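You operate a simulated robot arm through the tools that you are given. There is no shell and no other tool.

You are at the controls of a simulated robot arm. One attempt, no reset.

JOB
Light the stereo microscope at 40 and aim both lamp arms.
Fine: lamp box dial to 0 before its switch goes on; both arms point at the plate.

The check looks at the end state, three seconds after you hand in, the way a careful person would. Anything else that was tipped, shoved, dropped, spilled or broken makes it a failure.

ROBOT AND FRAMES
A 6-joint arm with a two-finger parallel gripper, fixed in place. Base frame: the origin is at the foot of the arm, x ahead of it, y to its left, z up; the work surface is at about z = 760. Readings come in mm, degrees, newtons and seconds.
With the tool pointing down near the work surface it reaches from about 320 to 860 mm from the base axis. Its first joint turns from -115.0 to 115.0 degrees. Payload 3.43 kg.
The tool frame sits at the grasp point between the pads (the TCP): z along the fingers, y along the line on which they close. The tips reach 34 mm beyond it. The gripper opens to 128 mm. The fingers are 24 mm wide and 12 mm thick; the gripper's body (48 by 130 mm) begins 96 mm behind the TCP.
Orientation is that of the tool frame in the base frame, as a unit quaternion [x, y, z, w]. With the fingers straight down and closing along the base's y, the tool's x points along the base's -x, its y along +y and its z along -z.

CONTROLS
- The arm moves only by the tool jog_arm. Its argument "deltas" is a list of rows, each a list of 2 entries, a list of its own where there are three numbers: the shift along the base's x, y, z in units of 40 mm (1.0 is 40 mm), then the turn, a rotation vector about the base's x, y, z in units of 6 degrees (1.0 is 6 degrees). In form: [[[tx, ty, tz], [rx, ry, rz]], ...]. A call has 1 to 20 rows; each row shifts and turns the commanded pose from where the row before left it. "jaw" is the gripper command, from -1 (shut) to 1 (fully open), values between in proportion, set as the call begins (left out, the last holds). A call with a number of a shift or a turn outside -1 to 1 is refused whole. Rows are played at 5 a second. More than 50 mm and 8.6 degrees between two rows, or a gripper value outside its range, and nothing of the call is played. A pose out of reach is approached as far as the arm can. The call stops where the force on the tool passes 60 N (or 10 N more than at its start, if that is more) or the arm is blocked; 0.2 s more then pass. The fingers move at their own pace (about 108 mm/s each) and stop on an object; they squeeze with about 35 N. The grip force told is the motor's: it shows also when the fingers shut on nothing. Time passes only in rows, and 0.2 s behind the last, so rows that do not move let the fingers close. It gives the time, the measured TCP pose, the force on the tool (base axes), the opening and the grip force at its end, in the units of the frame above (readings bear some noise), with the torque about the TCP (base axes, N m) and any sound that the robot's microphone picked up, and new pictures: "views" is both (left out), scene, wrist or none.
- Cameras (640 x 400 px; columns grow to the right, rows downward): "scene" is fixed at [48.9, -651.1, 1623]; the picture's right is [0.86, -0.52, 0.00], its down [-0.24, -0.40, -0.88] and it looks along [0.46, 0.76, -0.47] (base axes); focal length 327 px, centre (320, 200). "wrist" rides on the gripper at [76, -11, -160] in the tool frame; the picture's right is [0.15, 0.99, 0.00], its down [-0.88, 0.13, -0.46] and it looks along [-0.45, 0.07, 0.89] (tool axes); focal length 234 px, centre (320, 200). There is no depth. A picture from a camera that has moved, and an enlarged one, comes with that camera's place and axes in the base frame and with its lens.
- lift_body(by): slides the trunk up (or, below 0, down) by that many mm; the arm rides with it, the base frame stays. It gives what a move gives, with no picture.
- close_up(camera, box): a new picture of the part [left, top, right, bottom] of that camera's present view, enlarged. It takes no simulated time.
- hand_in(): hands the job in; it is judged then, once.

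Places have to be worked out from the pictures, the camera data and where the tool is seen. Open the gripper and draw the arm clear of the work before you hand the job in, unless the task says otherwise.

The tools are called after "Call:" as a command line: name --argument value ..., lists and objects as JSON in quotes. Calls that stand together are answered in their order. jog_arm: Moves the arm, as the interface text tells. Its arguments: {"type":"object","properties":{"deltas":{"type":"array","items":{"type":"array"}},"jaw":{"type":"number"},"views":{"type":"string","enum":["both","scene","wrist","none"]}},"required":["deltas"]} The other tools are called the same way: lift_body (by) slides the trunk up or down; close_up (camera, box) takes an enlarged picture of a part of a camera's view; hand_in () hands the job in.

At the start:

```text
time_s: 0.0
eef_pos: [482.9, 297.5, 1161.6]
orientation: [0.0, 1.0, 0.0, 0.0]
wrist_force: [0.3, -0.1, 0.1]
torque: [0.02, 0.03, -0.03]
grip_width: 128.1
grip_force: 0.1
trunk travel left (down, up): [-700.0, 90.0]
```

scene: 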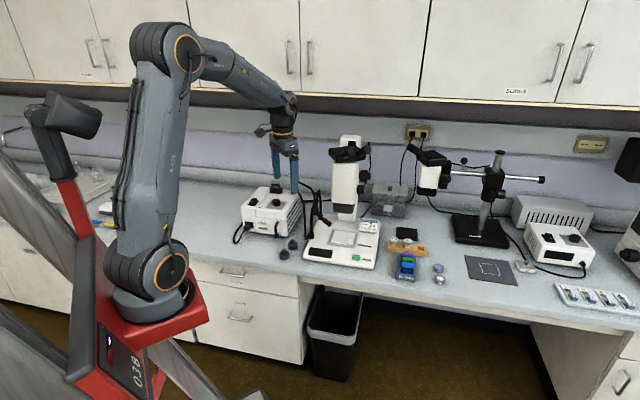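
wrist: 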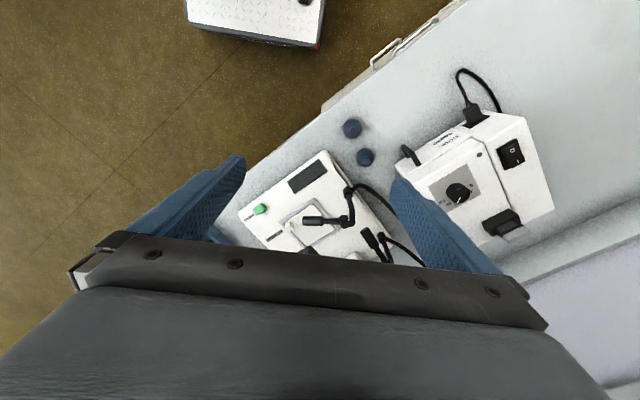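

The first pictures show a microscope with two gooseneck lamp arms and a lamp box beside it. I'll enlarge the relevant regions before moving.

Call:
close_up --camera "scene" --box '[220, 120, 400, 280]'

Call:
close_up --camera "wrist" --box '[220, 60, 580, 285]'

Call:
close_up --camera "scene" --box '[380, 120, 640, 320]'

```text
2.50 times, centred on (310, 200) of scene
camera zoom: at [48.9, -651.1, 1623.0], right [0.86, -0.52, 0.0], down [-0.24, -0.4, -0.88], along [0.46, 0.76, -0.47], focal length 817 px, centre (345, 200)
```

zoom: 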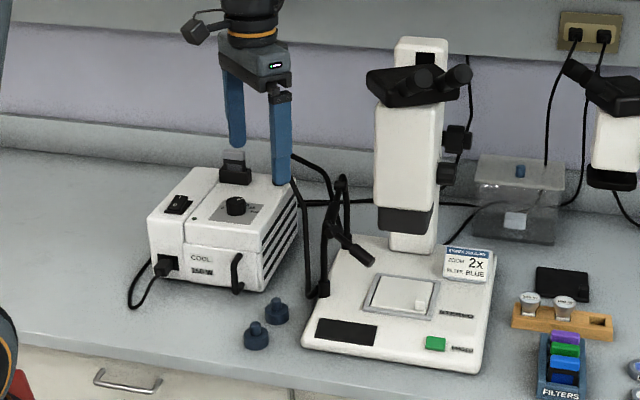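

```text
1.78 times, centred on (400, 172) of wrist
camera zoom: at [407.5, 288.9, 1322.8], right [-0.15, 0.99, 0.0], down [0.88, 0.13, 0.46], along [0.45, 0.07, -0.89], focal length 416 px, centre (178, 249)
```

zoom: 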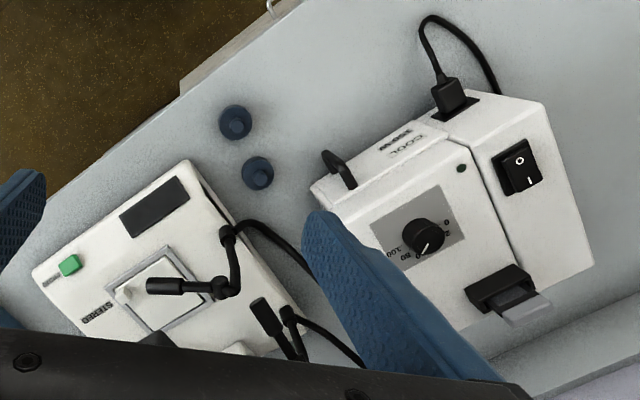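

```text
2.00 times, centred on (510, 220) of scene
camera zoom: at [48.9, -651.1, 1623.0], right [0.86, -0.52, 0.0], down [-0.24, -0.4, -0.88], along [0.46, 0.76, -0.47], focal length 653 px, centre (-60, 160)
```

zoom: 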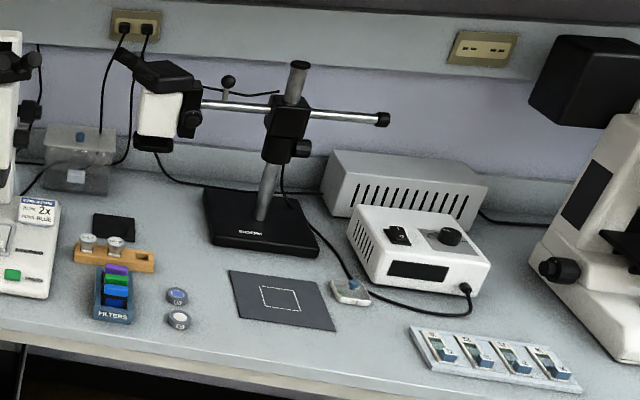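

Call:
close_up --camera "scene" --box '[300, 165, 390, 275]'

Call:
close_up --camera "wrist" --box '[390, 110, 550, 250]'

Call:
close_up --camera "scene" --box '[230, 170, 310, 250]'

Call:
close_up --camera "wrist" --box '[230, 140, 410, 265]'

```text
3.64 times, centred on (345, 220) of scene
camera zoom: at [48.9, -651.1, 1623.0], right [0.86, -0.52, 0.0], down [-0.24, -0.4, -0.88], along [0.46, 0.76, -0.47], focal length 1188 px, centre (229, 127)
```

zoom: 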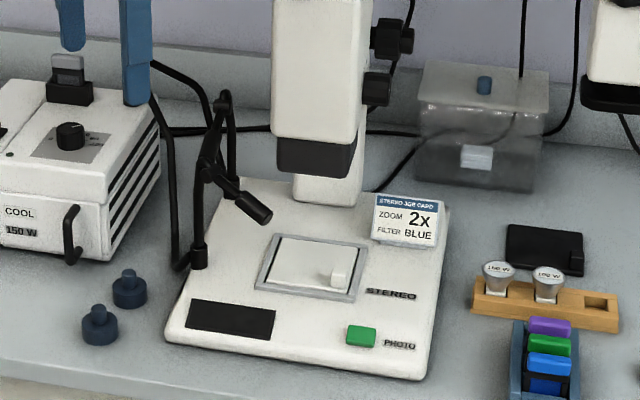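

```text
2.86 times, centred on (470, 180) of wrist
camera zoom: at [407.5, 288.9, 1322.8], right [-0.15, 0.99, 0.0], down [0.88, 0.13, 0.46], along [0.45, 0.07, -0.89], focal length 669 px, centre (-109, 257)
```

zoom: 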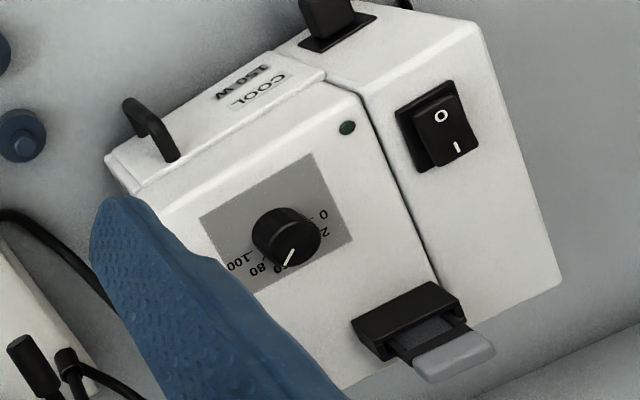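

```text
5.00 times, centred on (270, 210) of scene
camera zoom: at [48.9, -651.1, 1623.0], right [0.86, -0.52, 0.0], down [-0.24, -0.4, -0.88], along [0.46, 0.76, -0.47], focal length 1633 px, centre (570, 150)
```

zoom: 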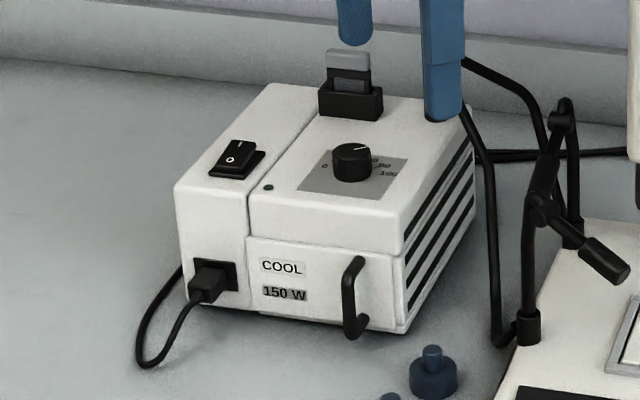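

```text
3.20 times, centred on (320, 202) of wrist
camera zoom: at [407.5, 288.9, 1322.8], right [-0.15, 0.99, 0.0], down [0.88, 0.13, 0.46], along [0.45, 0.07, -0.89], focal length 749 px, centre (320, 192)
```

zoom: 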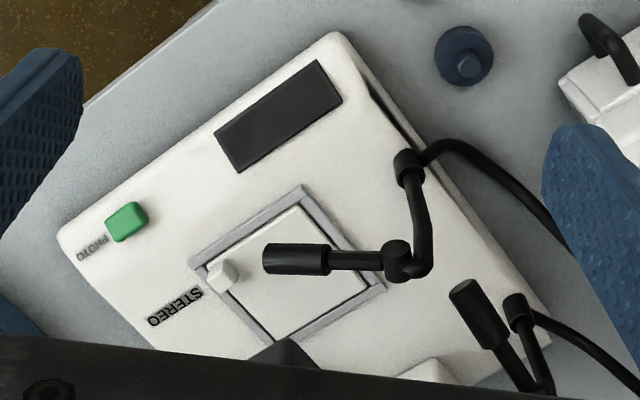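

The lamp box (COOL 150 W) has a dial showing roughly 50, a rocker switch and a filter slide. I estimate the dial at about (573, 611, 885), so I'll move above the box at height for a better look.

Call:
jog_arm --deltas '[[[0.1, 0.9, 0], [0, 0, 0]], [[0.1, 0.9, 0], [0, 0, 0]], [[0.1, 0.9, 0], [0, 0, 0]], [[0.1, 0.9, 0], [0, 0, 0]], [[0.1, 0.9, 0], [0, 0, 0]], [[0.1, 0.9, 0], [0, 0, 0]], [[0.1, 0.9, 0], [0, 0, 0]], [[0, 0, 0], [0, 0, 0]]]'

```text
time_s: 1.8
eef_pos: [510.2, 550.1, 1161.8]
orientation: [0.0, 1.0, 0.0, 0.0]
wrist_force: [0.5, 0.1, -0.1]
torque: [0.0, 0.03, 0.03]
grip_width: 128.1
grip_force: 0.0
trunk travel left (down, up): [-700.0, 90.0]
camera wrist: at [434.8, 540.5, 1322.8], right [-0.15, 0.99, 0.0], down [0.88, 0.13, 0.46], along [0.45, 0.07, -0.89], focal length 234 px, centre (320, 200)
```

scene: 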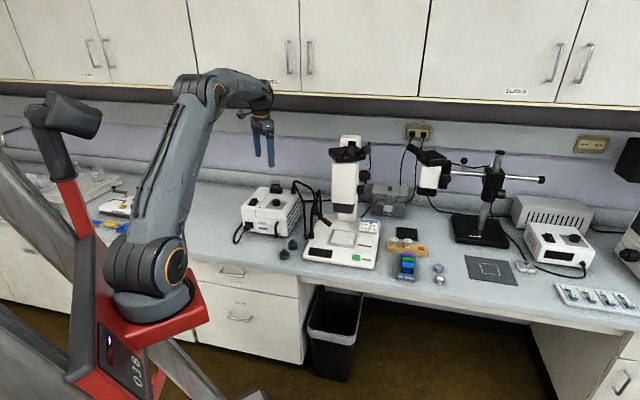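
wrist: 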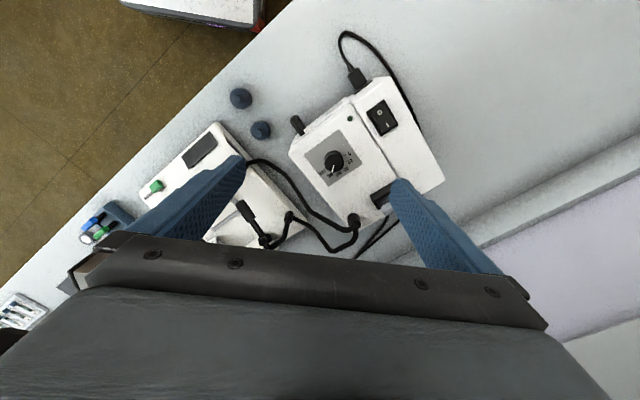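

Call:
close_up --camera "wrist" --box '[270, 70, 450, 230]'

Call:
close_up --camera "wrist" --box '[300, 110, 380, 200]'

Call:
close_up --camera "scene" --box '[230, 170, 330, 270]'

Call:
close_up --camera "scene" --box '[285, 170, 385, 275]'

```text
2.50 times, centred on (360, 150) of wrist
camera zoom: at [434.8, 540.5, 1322.8], right [-0.15, 0.99, 0.0], down [0.88, 0.13, 0.46], along [0.45, 0.07, -0.89], focal length 585 px, centre (220, 325)
```

zoom: 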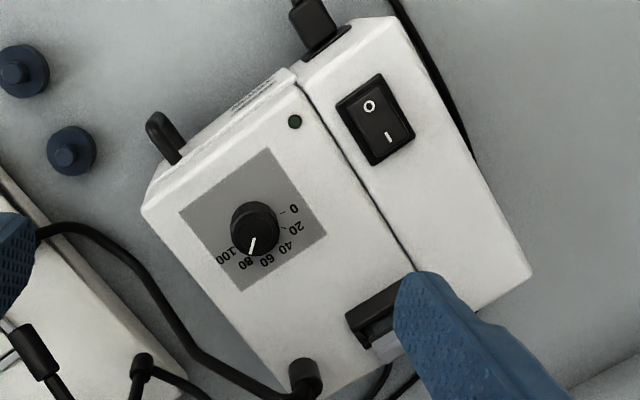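

```text
4.44 times, centred on (340, 155) of wrist
camera zoom: at [434.8, 540.5, 1322.8], right [-0.15, 0.99, 0.0], down [0.88, 0.13, 0.46], along [0.45, 0.07, -0.89], focal length 1041 px, centre (231, 400)
```

zoom: 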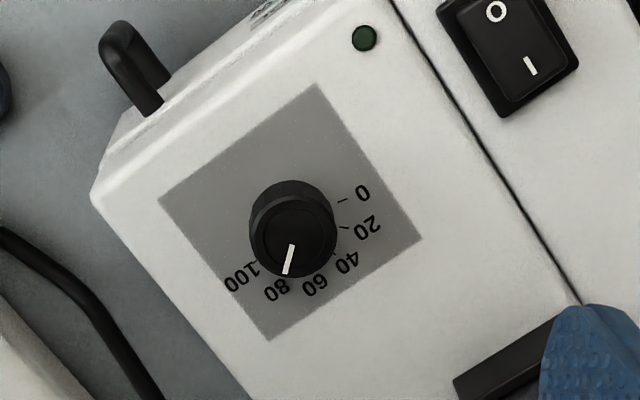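

```text
4.00 times, centred on (280, 220) of scene
camera zoom: at [48.9, -651.1, 1623.0], right [0.86, -0.52, 0.0], down [-0.24, -0.4, -0.88], along [0.46, 0.76, -0.47], focal length 1307 px, centre (480, 120)
```

zoom: 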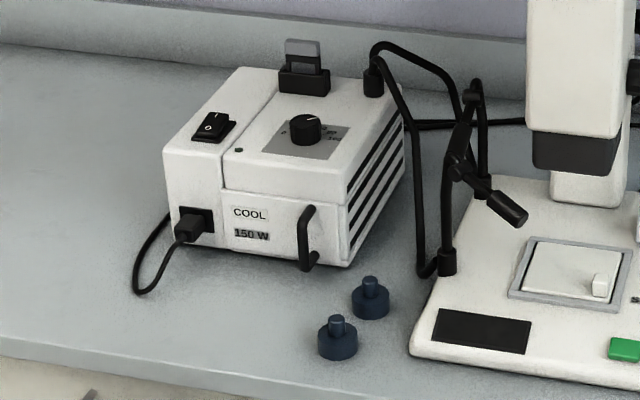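

```text
3.81 times, centred on (335, 222) of scene
camera zoom: at [48.9, -651.1, 1623.0], right [0.86, -0.52, 0.0], down [-0.24, -0.4, -0.88], along [0.46, 0.76, -0.47], focal length 1244 px, centre (263, 114)
```

zoom: 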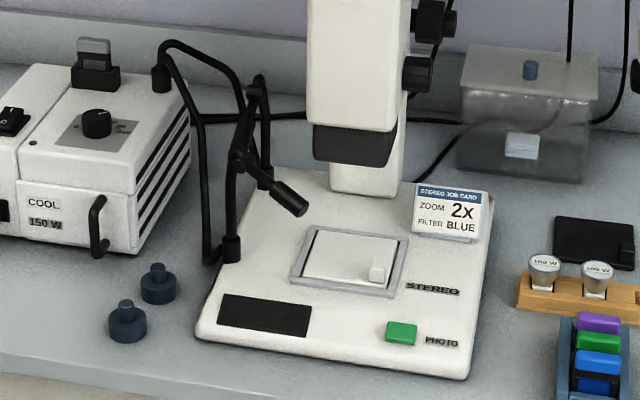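

The dial layout works out as 1.5° per unit, with 0 at about 120° and 40 at 60° in base yaw. The pointer is at about 80 and the switch appears off. I'll half-close the jaw and descend above the knob to centre on it.

Call:
jog_arm --deltas '[[[0.272, 0.177, -0.76], [0, 0, 0]], [[0.272, 0.177, -0.76], [0, 0, 0]], [[0.272, 0.177, -0.76], [0, 0, 0]], [[0.272, 0.177, -0.76], [0, 0, 0]], [[0.272, 0.177, -0.76], [0, 0, 0]], [[0, 0, 0], [0, 0, 0]], [[0, 0, 0], [0, 0, 0]]]' --jaw 0.0

```text
time_s: 3.4
eef_pos: [566.1, 585.2, 1009.4]
orientation: [0.001, 1.0, 0.0, -0.001]
wrist_force: [-0.6, 1.1, 0.7]
torque: [0.0, 0.0, -0.02]
grip_width: 64.1
grip_force: 0.1
trunk travel left (down, up): [-700.0, 90.0]
camera wrist: at [490.5, 575.1, 1170.7], right [-0.15, 0.99, 0.0], down [0.88, 0.13, 0.46], along [0.45, 0.07, -0.89], focal length 234 px, centre (320, 200)
```

scene: 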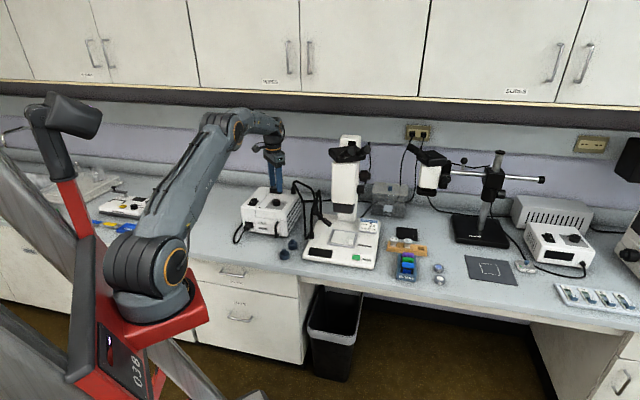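
wrist: 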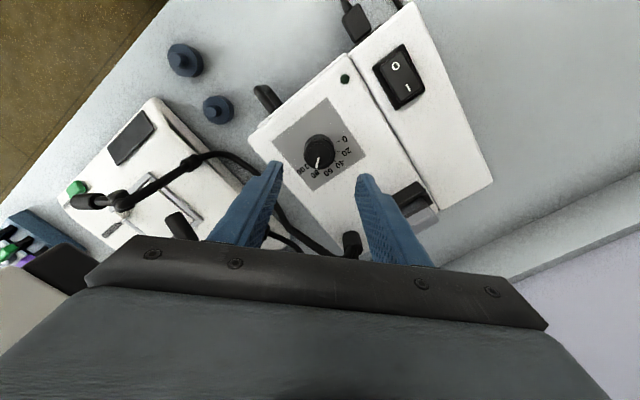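

Call:
close_up --camera "wrist" --box '[240, 80, 420, 230]'

Call:
close_up --camera "scene" --box '[240, 130, 330, 240]'

Call:
close_up --camera "wrist" --box '[40, 80, 260, 260]'

Call:
close_up --camera "wrist" --box '[370, 30, 450, 120]'

```text
2.67 times, centred on (330, 155) of wrist
camera zoom: at [490.5, 575.1, 1170.7], right [-0.15, 0.99, 0.0], down [0.88, 0.13, 0.46], along [0.45, 0.07, -0.89], focal length 624 px, centre (293, 320)
```

zoom: 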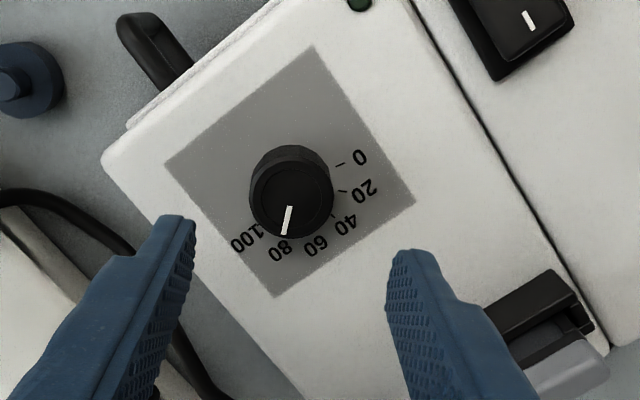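

```text
3.64 times, centred on (285, 185) of scene
camera zoom: at [48.9, -651.1, 1623.0], right [0.86, -0.52, 0.0], down [-0.24, -0.4, -0.88], along [0.46, 0.76, -0.47], focal length 1188 px, centre (447, 254)
```

zoom: 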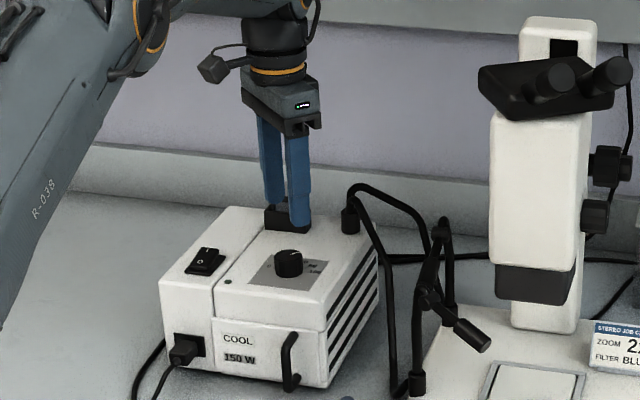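

```text
2.22 times, centred on (150, 170) of wrist
camera zoom: at [490.5, 575.1, 1170.7], right [-0.15, 0.99, 0.0], down [0.88, 0.13, 0.46], along [0.45, 0.07, -0.89], focal length 520 px, centre (698, 267)
```

zoom: 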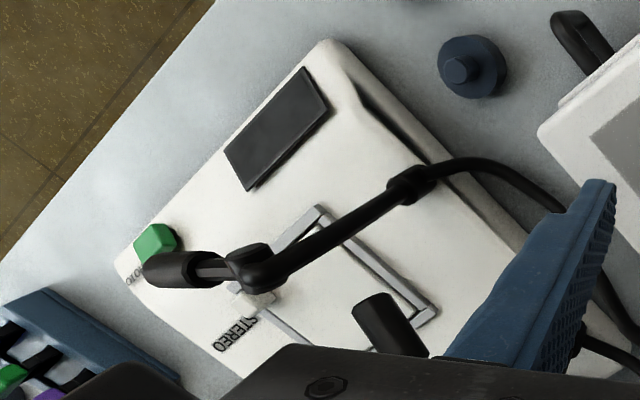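

```text
4.44 times, centred on (410, 75) of wrist
camera zoom: at [490.5, 575.1, 1170.7], right [-0.15, 0.99, 0.0], down [0.88, 0.13, 0.46], along [0.45, 0.07, -0.89], focal length 1041 px, centre (-80, 756)
```

zoom: 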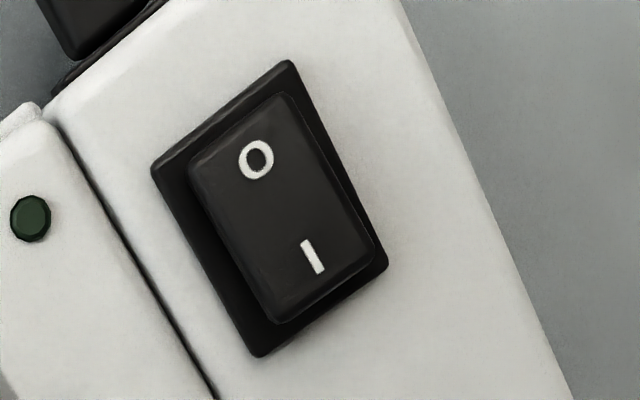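

Triangulation puts the knob axis at about (563, 585.6) and the panel at z ≈ 895; the fingers sit symmetrically around it. I'll descend so the tips are just above the panel, then look.

Call:
jog_arm --deltas '[[[-0.04, 0.01, -0.5], [0, 0, 0]], [[-0.03, 0, -0.5], [0, 0, 0]], [[0, 0, -0.4], [0, 0, 0]], [[0, 0, -0.34], [0, 0, 0]], [[0, 0, 0], [0, 0, 0]], [[0, 0, 0], [0, 0, 0]]]'

```text
time_s: 4.8
eef_pos: [562.4, 585.2, 939.8]
orientation: [-0.001, 1.0, 0.0, 0.0]
wrist_force: [0.0, 0.3, -0.2]
torque: [-0.01, -0.03, -0.01]
grip_width: 64.3
grip_force: 0.1
trunk travel left (down, up): [-700.0, 90.0]
camera wrist: at [487.8, 576.6, 1100.9], right [-0.15, 0.99, 0.0], down [0.88, 0.13, 0.46], along [0.45, 0.07, -0.89], focal length 234 px, centre (320, 200)
```

scene: 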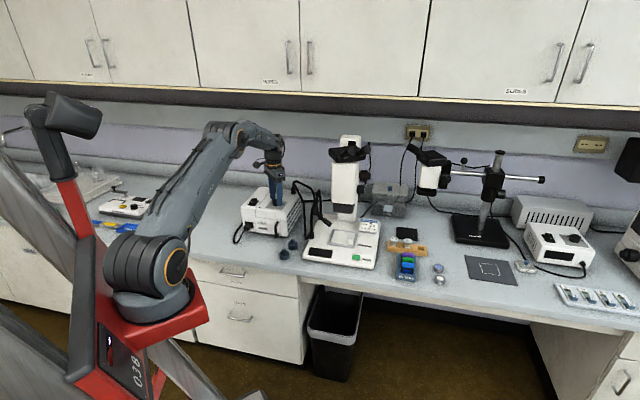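
wrist: 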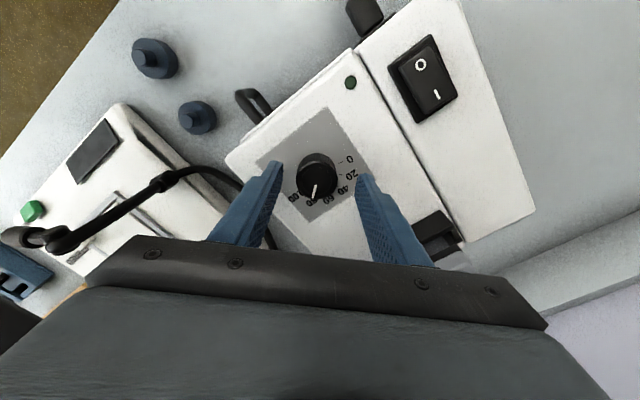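

Call:
close_up --camera "wrist" --box '[250, 110, 400, 230]'

Call:
close_up --camera "scene" --box '[245, 160, 305, 230]'

```text
3.33 times, centred on (325, 170) of wrist
camera zoom: at [487.8, 576.6, 1100.9], right [-0.15, 0.99, 0.0], down [0.88, 0.13, 0.46], along [0.45, 0.07, -0.89], focal length 781 px, centre (303, 300)
```

zoom: 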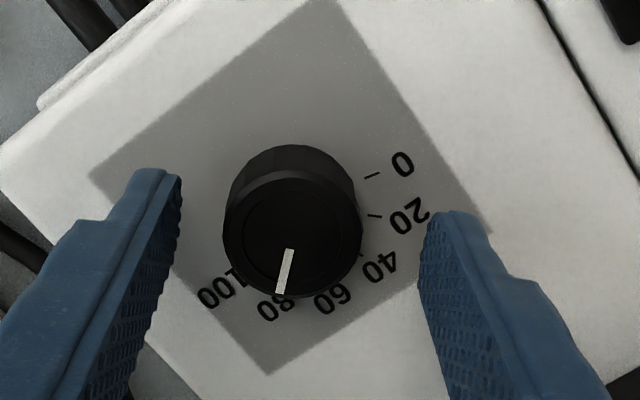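

```text
5.71 times, centred on (275, 195) of scene
camera zoom: at [48.9, -651.1, 1623.0], right [0.86, -0.52, 0.0], down [-0.24, -0.4, -0.88], along [0.46, 0.76, -0.47], focal length 1867 px, centre (577, 229)
```

zoom: 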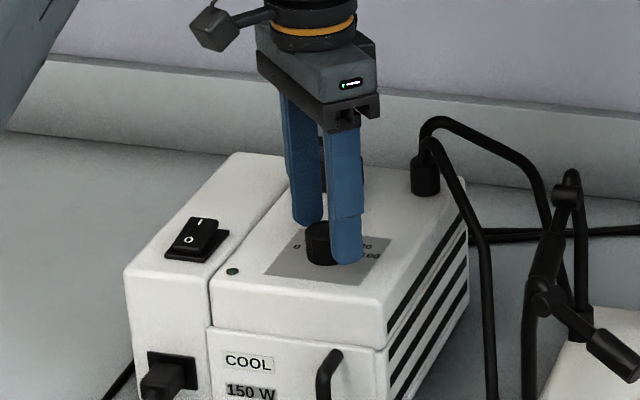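

The tips hover about 10 mm above the panel around the knob. I'll narrow the jaw to about 44 mm and check the gap on each side before clamping.

Call:
jog_arm --deltas '[[[0, 0, -0.05], [0, 0, 0]], [[0, 0, 0], [0, 0, 0]]]' --jaw -0.3 --views "wrist"

Call:
close_up --camera "wrist" --box '[270, 130, 370, 210]'

Call:
close_up --camera "scene" --box '[260, 180, 300, 220]'

```text
time_s: 5.4
eef_pos: [563.8, 586.4, 939.6]
orientation: [-0.001, 1.0, -0.001, 0.0]
wrist_force: [0.3, -0.6, -0.5]
torque: [0.06, 0.0, 0.03]
grip_width: 44.9
grip_force: 0.1
trunk travel left (down, up): [-700.0, 90.0]
camera wrist: at [487.6, 577.1, 1099.3], right [-0.15, 0.99, 0.0], down [0.88, 0.13, 0.46], along [0.45, 0.07, -0.89], focal length 234 px, centre (320, 200)
```

wrist: 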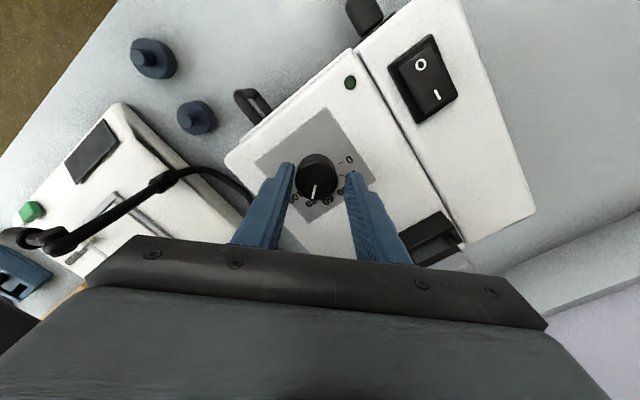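

```text
5.00 times, centred on (320, 170) of wrist
camera zoom: at [487.6, 577.1, 1099.3], right [-0.15, 0.99, 0.0], down [0.88, 0.13, 0.46], along [0.45, 0.07, -0.89], focal length 1171 px, centre (320, 350)
```

zoom: 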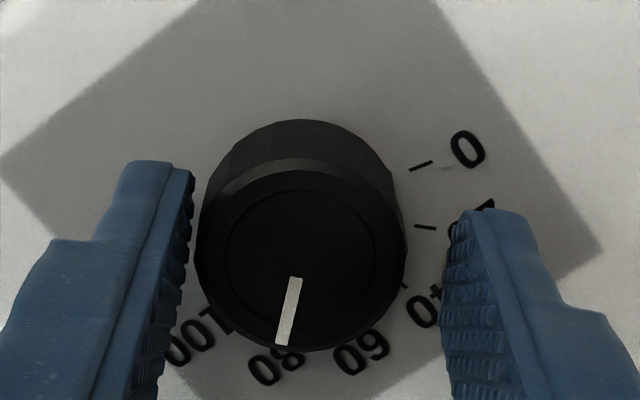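

```text
10.00 times, centred on (280, 200) of scene
camera zoom: at [48.9, -651.1, 1623.0], right [0.86, -0.52, 0.0], down [-0.24, -0.4, -0.88], along [0.46, 0.76, -0.47], focal length 3267 px, centre (720, 200)
```

zoom: 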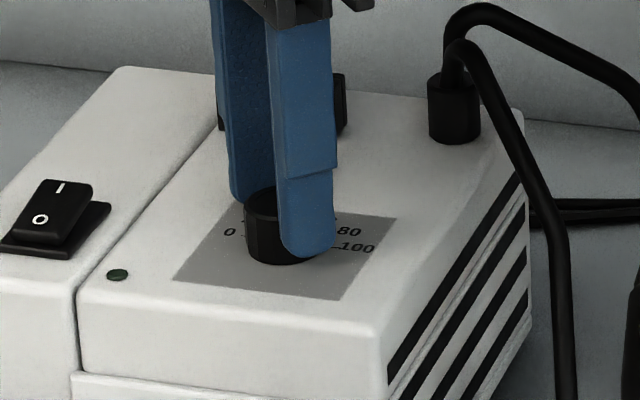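

The knob sits nearer the left (−y) finger: about 3–4 mm off-centre. I'll shift the tool −3.4 mm in y and +1 mm in x, then recheck.

Call:
jog_arm --deltas '[[[0.025, -0.085, 0], [0, 0, 0]], [[0, 0, 0], [0, 0, 0]]]' --views "wrist"

Call:
close_up --camera "wrist" --box '[270, 130, 370, 210]'

Call:
close_up --camera "scene" --box '[260, 180, 300, 220]'

```text
time_s: 6.0
eef_pos: [564.1, 582.5, 937.7]
orientation: [0.0, 1.0, 0.0, 0.0]
wrist_force: [0.8, 0.4, -0.3]
torque: [0.02, 0.02, 0.0]
grip_width: 44.6
grip_force: 0.0
trunk travel left (down, up): [-700.0, 90.0]
camera wrist: at [488.5, 573.5, 1099.4], right [-0.15, 0.99, 0.0], down [0.88, 0.13, 0.46], along [0.45, 0.07, -0.89], focal length 234 px, centre (320, 200)
```

wrist: 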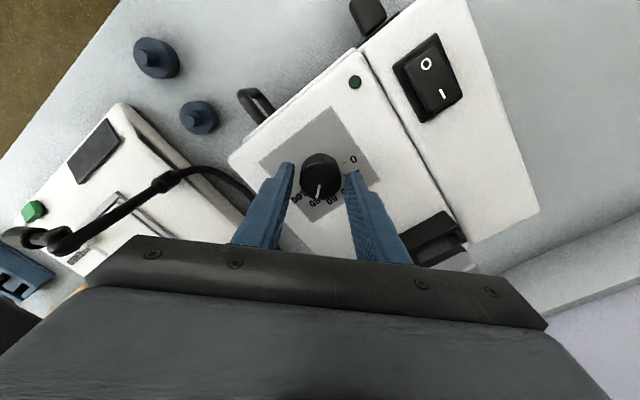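

```text
5.00 times, centred on (320, 170) of wrist
camera zoom: at [488.5, 573.5, 1099.4], right [-0.15, 0.99, 0.0], down [0.88, 0.13, 0.46], along [0.45, 0.07, -0.89], focal length 1171 px, centre (320, 350)
```

zoom: 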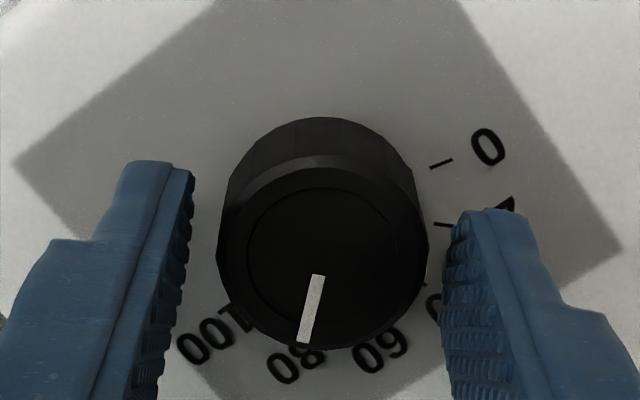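

```text
10.00 times, centred on (280, 200) of scene
camera zoom: at [48.9, -651.1, 1623.0], right [0.86, -0.52, 0.0], down [-0.24, -0.4, -0.88], along [0.46, 0.76, -0.47], focal length 3267 px, centre (720, 200)
```

zoom: 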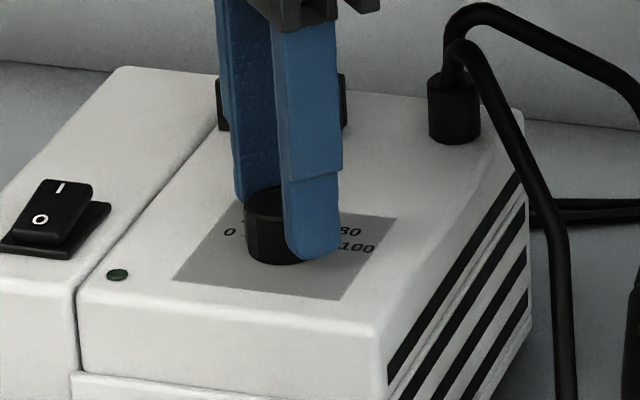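

The knob is now centred between the pads. I'll lower 5 mm and close on it.

Call:
jog_arm --deltas '[[[0, 0, -0.12], [0, 0, 0]], [[0, 0, 0], [0, 0, 0]]]' --views "none"

Call:
jog_arm --deltas '[[[0, 0, 0], [0, 0, 0]], [[0, 0, 0], [0, 0, 0]], [[0, 0, 0], [0, 0, 0]]]' --jaw -1 --views "both"

```text
time_s: 6.6
eef_pos: [563.9, 583.8, 934.0]
orientation: [0.001, 1.0, 0.0, 0.0]
wrist_force: [-0.2, -0.2, 0.7]
torque: [0.01, 0.01, 0.0]
grip_width: 44.7
grip_force: 0.0
trunk travel left (down, up): [-700.0, 90.0]
```

```text
time_s: 7.4
eef_pos: [563.9, 583.7, 933.5]
orientation: [0.0, 1.0, 0.0, 0.0]
wrist_force: [0.1, 0.7, -0.8]
torque: [0.07, -0.11, 0.02]
grip_width: 35.6
grip_force: 45.1
trunk travel left (down, up): [-700.0, 90.0]
camera wrist: at [488.3, 573.6, 1094.4], right [-0.15, 0.99, 0.0], down [0.88, 0.13, 0.46], along [0.45, 0.07, -0.89], focal length 234 px, centre (320, 200)
```

scene: 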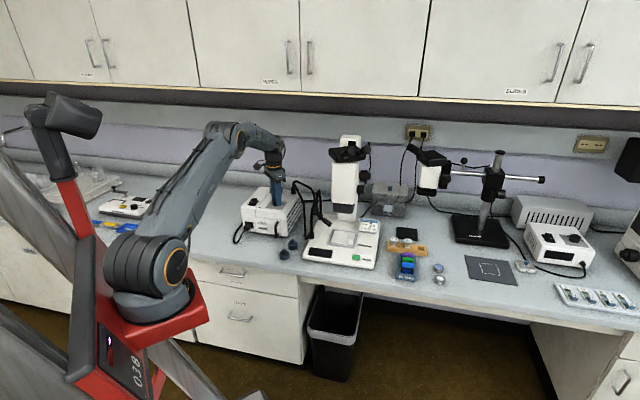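
wrist: 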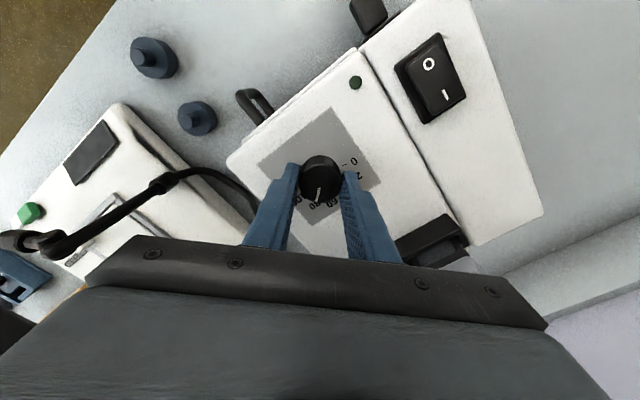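

The knob is gripped at 35.6 mm with no side load. I'll turn counter-clockwise (toward 0) by 60° first and check.

Call:
jog_arm --deltas '[[[0, 0, 0], [0, 0, 1]], [[0, 0, 0], [0, 0, 1]], [[0, 0, 0], [0, 0, 1]], [[0, 0, 0], [0, 0, 1]], [[0, 0, 0], [0, 0, 1]], [[0, 0, 0], [0, 0, 1]], [[0, 0, 0], [0, 0, 1]], [[0, 0, 0], [0, 0, 1]], [[0, 0, 0], [0, 0, 1]], [[0, 0, 0], [0, 0, 1]], [[0, 0, 0], [0, 0, 0]]]'

Call:
close_up --camera "wrist" --box '[260, 120, 380, 220]'

```text
time_s: 9.8
eef_pos: [562.7, 585.5, 935.0]
orientation: [-0.501, 0.865, 0.0, 0.001]
wrist_force: [-3.0, 29.0, 8.4]
torque: [1.1, -0.12, -0.06]
grip_width: 35.4
grip_force: 45.5
trunk travel left (down, up): [-700.0, 90.0]
camera wrist: at [534.9, 514.7, 1094.2], right [-0.93, 0.37, 0.0], down [0.32, 0.83, 0.46], along [0.17, 0.43, -0.89], focal length 234 px, centre (320, 200)
```

scene: 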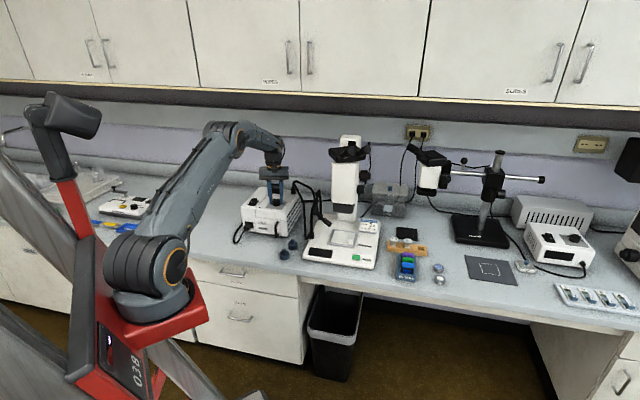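
wrist: 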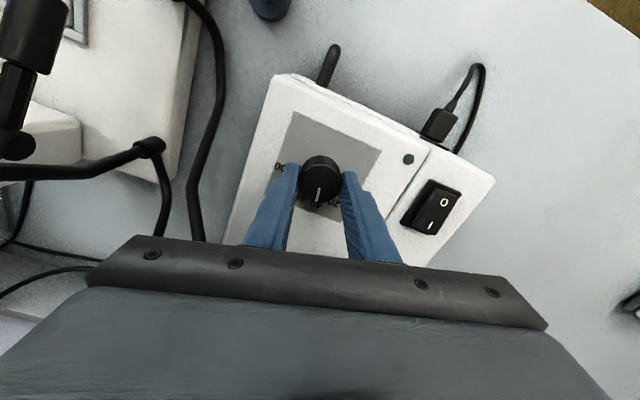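

```text
4.00 times, centred on (320, 170) of wrist
camera zoom: at [534.9, 514.7, 1094.2], right [-0.93, 0.37, 0.0], down [0.32, 0.83, 0.46], along [0.17, 0.43, -0.89], focal length 937 px, centre (320, 320)
```

zoom: 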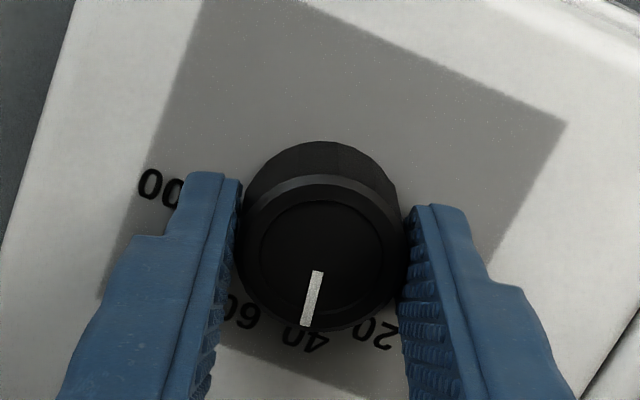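

The dial followed to about 40, but a ~29 N side load shows the knob axis is really near (560, 583). I'll shift the command to relieve the load, then open, recentre and regrip.

Call:
jog_arm --deltas '[[[-0.01, 0.045, 0], [0, 0, 0]], [[-0.01, 0.045, 0], [0, 0, 0]], [[0, 0, 0], [0, 0, 0]]]' --views "none"

Call:
jog_arm --deltas '[[[0, 0, 0], [0, 0, 0]], [[0, 0, 0], [0, 0, 0]]]' --jaw -0.3 --views "both"

Call:
close_up --camera "wrist" --box '[260, 120, 380, 220]'

Call:
close_up --camera "scene" --box '[230, 170, 310, 250]'

```text
time_s: 10.6
eef_pos: [563.1, 584.1, 934.0]
orientation: [-0.5, 0.866, -0.001, -0.002]
wrist_force: [-8.3, 1.6, 11.5]
torque: [-0.78, 0.75, 0.01]
grip_width: 35.3
grip_force: 44.9
trunk travel left (down, up): [-700.0, 90.0]
```

```text
time_s: 11.2
eef_pos: [561.9, 588.2, 933.2]
orientation: [-0.5, 0.866, 0.0, 0.001]
wrist_force: [0.0, -0.4, 0.2]
torque: [-0.01, 0.0, -0.02]
grip_width: 44.6
grip_force: 0.0
trunk travel left (down, up): [-700.0, 90.0]
camera wrist: at [535.8, 517.1, 1094.4], right [-0.93, 0.37, 0.0], down [0.33, 0.83, 0.46], along [0.17, 0.42, -0.89], focal length 234 px, centre (320, 200)
```

scene: 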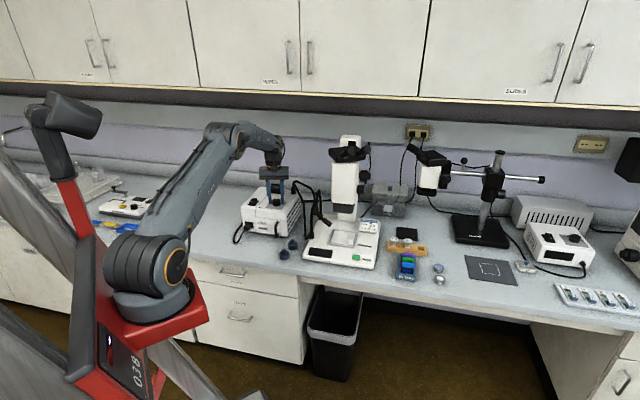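
wrist: 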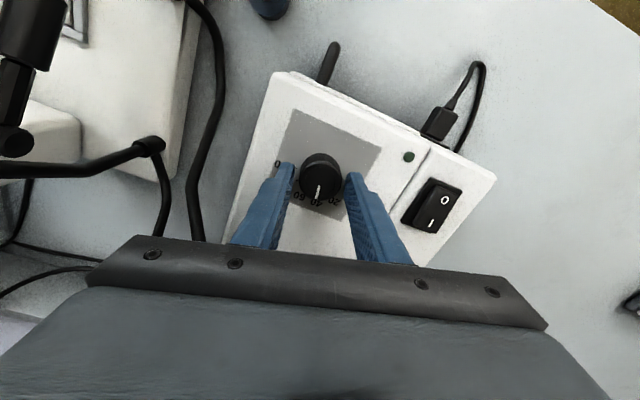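

```text
4.00 times, centred on (320, 170) of wrist
camera zoom: at [535.8, 517.1, 1094.4], right [-0.93, 0.37, 0.0], down [0.33, 0.83, 0.46], along [0.17, 0.42, -0.89], focal length 937 px, centre (320, 320)
```

zoom: 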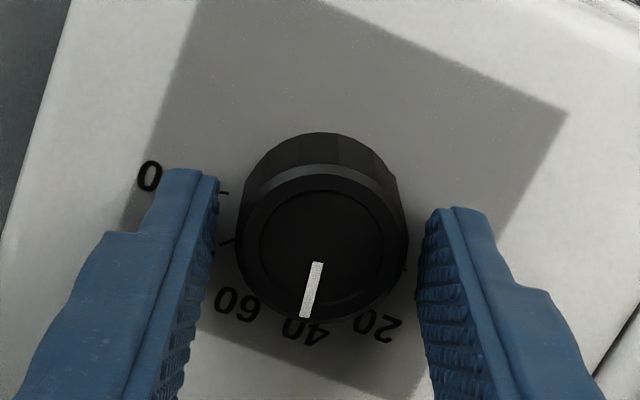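

```text
5.00 times, centred on (270, 210) of scene
camera zoom: at [48.9, -651.1, 1623.0], right [0.86, -0.52, 0.0], down [-0.24, -0.4, -0.88], along [0.46, 0.76, -0.47], focal length 1633 px, centre (570, 150)
```

zoom: 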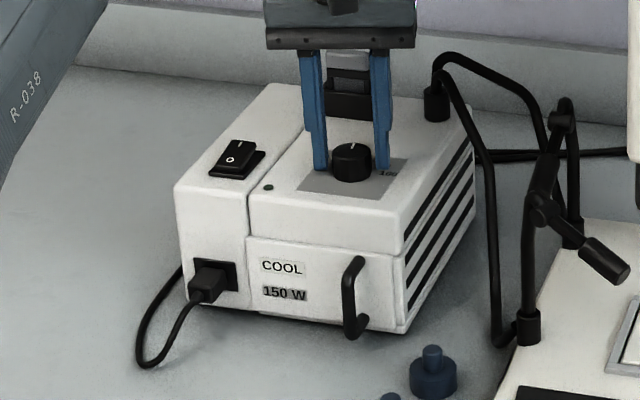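

The box hasn't moved, the pads are centred laterally and the dial reads about 39. I'll shift the tool about 3 mm toward the knob axis, regrip, and turn a further 30° while checking force.

Call:
jog_arm --deltas '[[[-0.038, -0.066, 0], [0, 0, 0]], [[0, 0, 0], [0, 0, 0]]]' --views "none"

Call:
jog_arm --deltas '[[[0, 0, 0], [0, 0, 0]], [[0, 0, 0], [0, 0, 0]], [[0, 0, 0], [0, 0, 0]]]' --jaw -1 --views "none"

Call:
jog_arm --deltas '[[[0, 0, 0], [0, 0, 1]], [[0, 0, 0], [0, 0, 1]], [[0, 0, 0], [0, 0, 1]], [[0, 0, 0], [0, 0, 1]], [[0, 0, 0], [0, 0, 1]], [[0, 0, 0], [0, 0, 0]]]' --views "wrist"

Call:
close_up --camera "wrist" --box '[260, 120, 380, 220]'

```text
time_s: 11.8
eef_pos: [560.5, 584.5, 933.5]
orientation: [-0.5, 0.866, 0.0, 0.001]
wrist_force: [0.4, -0.5, 0.3]
torque: [0.05, -0.04, -0.01]
grip_width: 44.7
grip_force: 0.1
trunk travel left (down, up): [-700.0, 90.0]
```

```text
time_s: 12.6
eef_pos: [562.5, 583.6, 933.4]
orientation: [-0.5, 0.866, -0.001, 0.0]
wrist_force: [6.5, -3.2, -1.5]
torque: [0.37, -0.41, 0.01]
grip_width: 35.3
grip_force: 45.2
trunk travel left (down, up): [-700.0, 90.0]
```

```text
time_s: 14.0
eef_pos: [561.6, 584.6, 934.2]
orientation: [0.707, -0.707, 0.0, -0.001]
wrist_force: [13.9, -3.5, 2.4]
torque: [0.38, -0.27, 0.0]
grip_width: 35.6
grip_force: 45.1
trunk travel left (down, up): [-700.0, 90.0]
camera wrist: at [573.5, 509.7, 1094.4], right [-0.99, -0.15, 0.0], down [-0.13, 0.88, 0.46], along [-0.07, 0.45, -0.89], focal length 234 px, centre (320, 200)
```

wrist: 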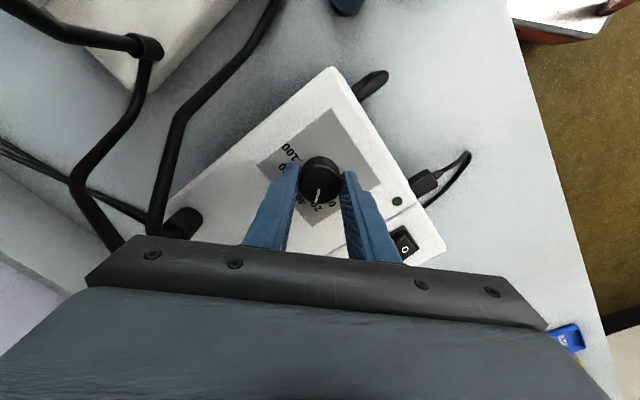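

```text
4.00 times, centred on (320, 170) of wrist
camera zoom: at [573.5, 509.7, 1094.4], right [-0.99, -0.15, 0.0], down [-0.13, 0.88, 0.46], along [-0.07, 0.45, -0.89], focal length 937 px, centre (320, 320)
```

zoom: 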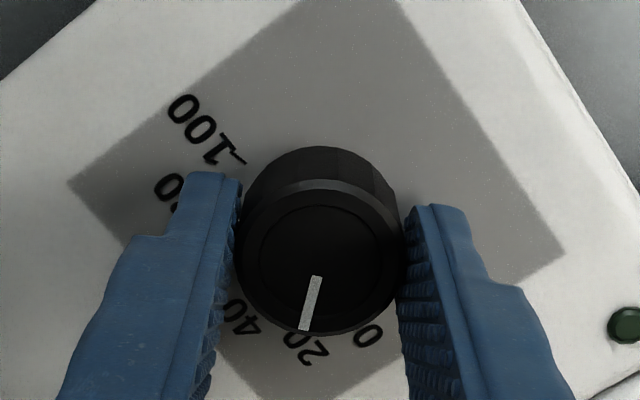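

The load is small (14 N) and the dial is at about 20. I'll turn 30° more with a slight correction in x.

Call:
jog_arm --deltas '[[[0.0125, 0, 0], [0, 0, 1]], [[0.0125, 0, 0], [0, 0, 1]], [[0.0125, 0, 0], [0, 0, 1]], [[0.0125, 0, 0], [0, 0, 1]], [[0.0125, 0, 0], [0, 0, 1]], [[0, 0, 0], [0, 0, 0]]]' --views "wrist"

Call:
close_up --camera "wrist" --box '[260, 120, 380, 220]'

```text
time_s: 15.4
eef_pos: [562.5, 584.8, 934.6]
orientation: [0.867, -0.499, -0.001, 0.001]
wrist_force: [-3.7, -9.1, 7.6]
torque: [-1.36, -0.58, -0.02]
grip_width: 35.3
grip_force: 44.4
trunk travel left (down, up): [-700.0, 90.0]
camera wrist: at [610.0, 525.8, 1094.5], right [-0.78, -0.62, 0.0], down [-0.55, 0.7, 0.46], along [-0.29, 0.36, -0.89], focal length 234 px, centre (320, 200)
```

wrist: 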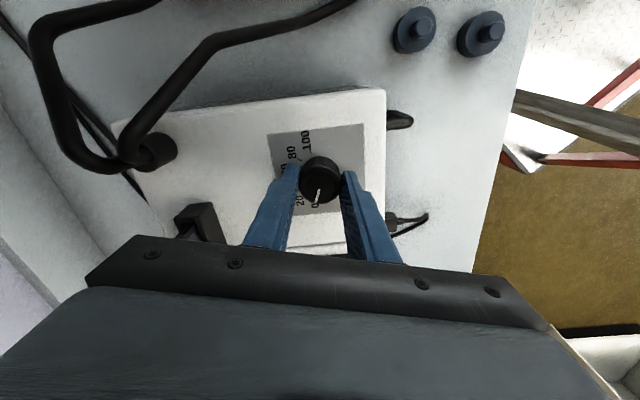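

```text
4.00 times, centred on (320, 170) of wrist
camera zoom: at [610.0, 525.8, 1094.5], right [-0.78, -0.62, 0.0], down [-0.55, 0.7, 0.46], along [-0.29, 0.36, -0.89], focal length 937 px, centre (320, 320)
```

zoom: 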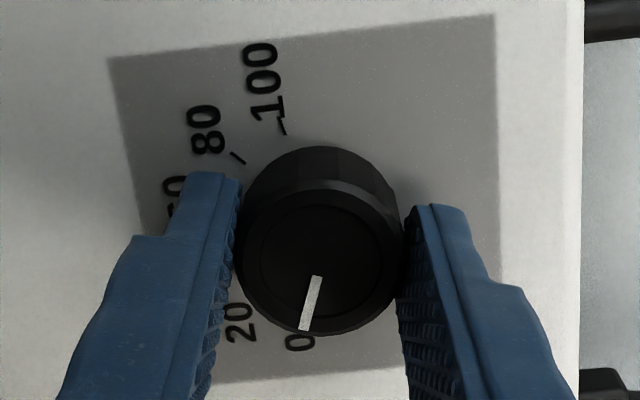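

The pointer looks about 5° short of the 0 mark. I'll turn a little more in small steps and watch the torque for an end stop.

Call:
jog_arm --deltas '[[[0, -0.02, 0], [0, 0, 0.4]], [[0, 0, 0], [0, 0, 0.4]], [[0, 0, 0], [0, 0, 0]]]' --views "wrist"

Call:
close_up --camera "wrist" --box '[280, 135, 360, 215]'

```text
time_s: 16.2
eef_pos: [561.7, 583.5, 932.2]
orientation: [0.886, -0.463, -0.001, 0.0]
wrist_force: [-21.1, 0.4, 4.7]
torque: [-0.19, 0.15, -0.03]
grip_width: 35.4
grip_force: 44.5
trunk travel left (down, up): [-700.0, 90.0]
camera wrist: at [614.8, 529.6, 1094.4], right [-0.73, -0.69, 0.0], down [-0.61, 0.65, 0.46], along [-0.31, 0.33, -0.89], focal length 234 px, centre (320, 200)
```

wrist: 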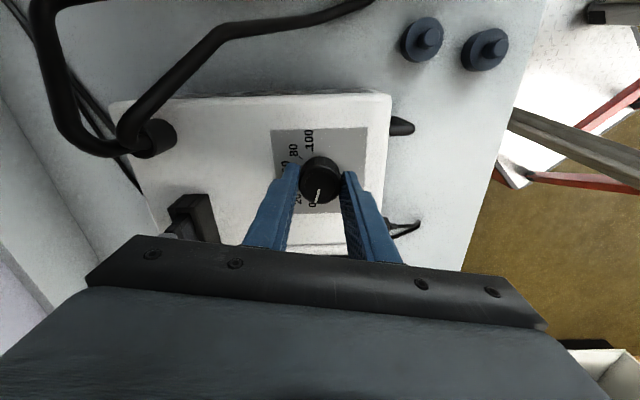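

```text
5.00 times, centred on (320, 175) of wrist
camera zoom: at [614.8, 529.6, 1094.4], right [-0.73, -0.69, 0.0], down [-0.61, 0.65, 0.46], along [-0.31, 0.33, -0.89], focal length 1171 px, centre (320, 325)
```

zoom: 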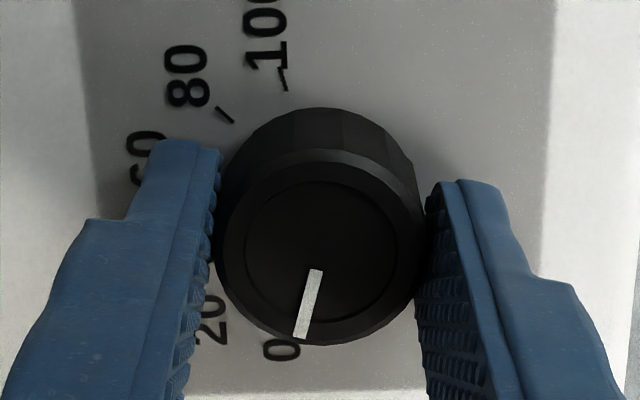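

The dial is now close to 0. I'll relieve the −21 N load, release, and compare the pointer with the 0 tick.

Call:
jog_arm --deltas '[[[-0.06, 0, 0], [0, 0, 0]], [[0, 0, 0], [0, 0, 0]]]' --views "none"

Call:
jog_arm --deltas '[[[0, 0, 0], [0, 0, 0.25]], [[0, 0, 0], [0, 0, 0.25]], [[0, 0, 0], [0, 0, 0]]]' --views "wrist"

Call:
close_up --camera "wrist" --box '[280, 135, 360, 215]'

```text
time_s: 16.8
eef_pos: [560.7, 583.6, 933.7]
orientation: [0.886, -0.463, 0.0, -0.001]
wrist_force: [-10.1, 2.4, 1.7]
torque: [1.16, 1.01, -0.04]
grip_width: 35.3
grip_force: 45.1
trunk travel left (down, up): [-700.0, 90.0]
```

```text
time_s: 17.6
eef_pos: [563.2, 584.5, 934.2]
orientation: [0.898, -0.44, 0.0, 0.0]
wrist_force: [-6.1, 1.8, 0.5]
torque: [-0.1, 0.05, -0.86]
grip_width: 35.4
grip_force: 45.3
trunk travel left (down, up): [-700.0, 90.0]
camera wrist: at [617.4, 532.1, 1094.5], right [-0.69, -0.72, 0.0], down [-0.64, 0.62, 0.46], along [-0.33, 0.32, -0.89], focal length 234 px, centre (320, 200)
```

wrist: 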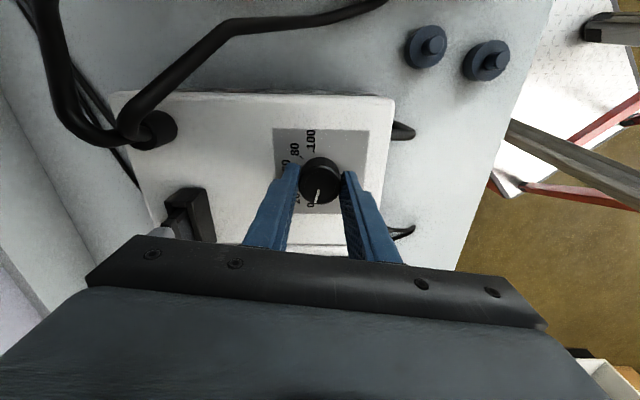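

```text
5.00 times, centred on (320, 175) of wrist
camera zoom: at [617.4, 532.1, 1094.5], right [-0.69, -0.72, 0.0], down [-0.64, 0.62, 0.46], along [-0.33, 0.32, -0.89], focal length 1171 px, centre (320, 325)
```

zoom: 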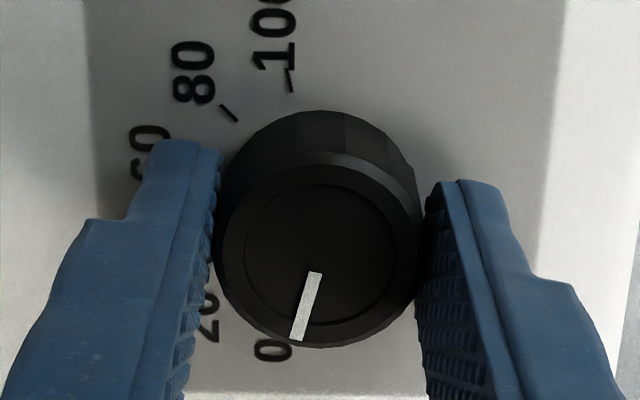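

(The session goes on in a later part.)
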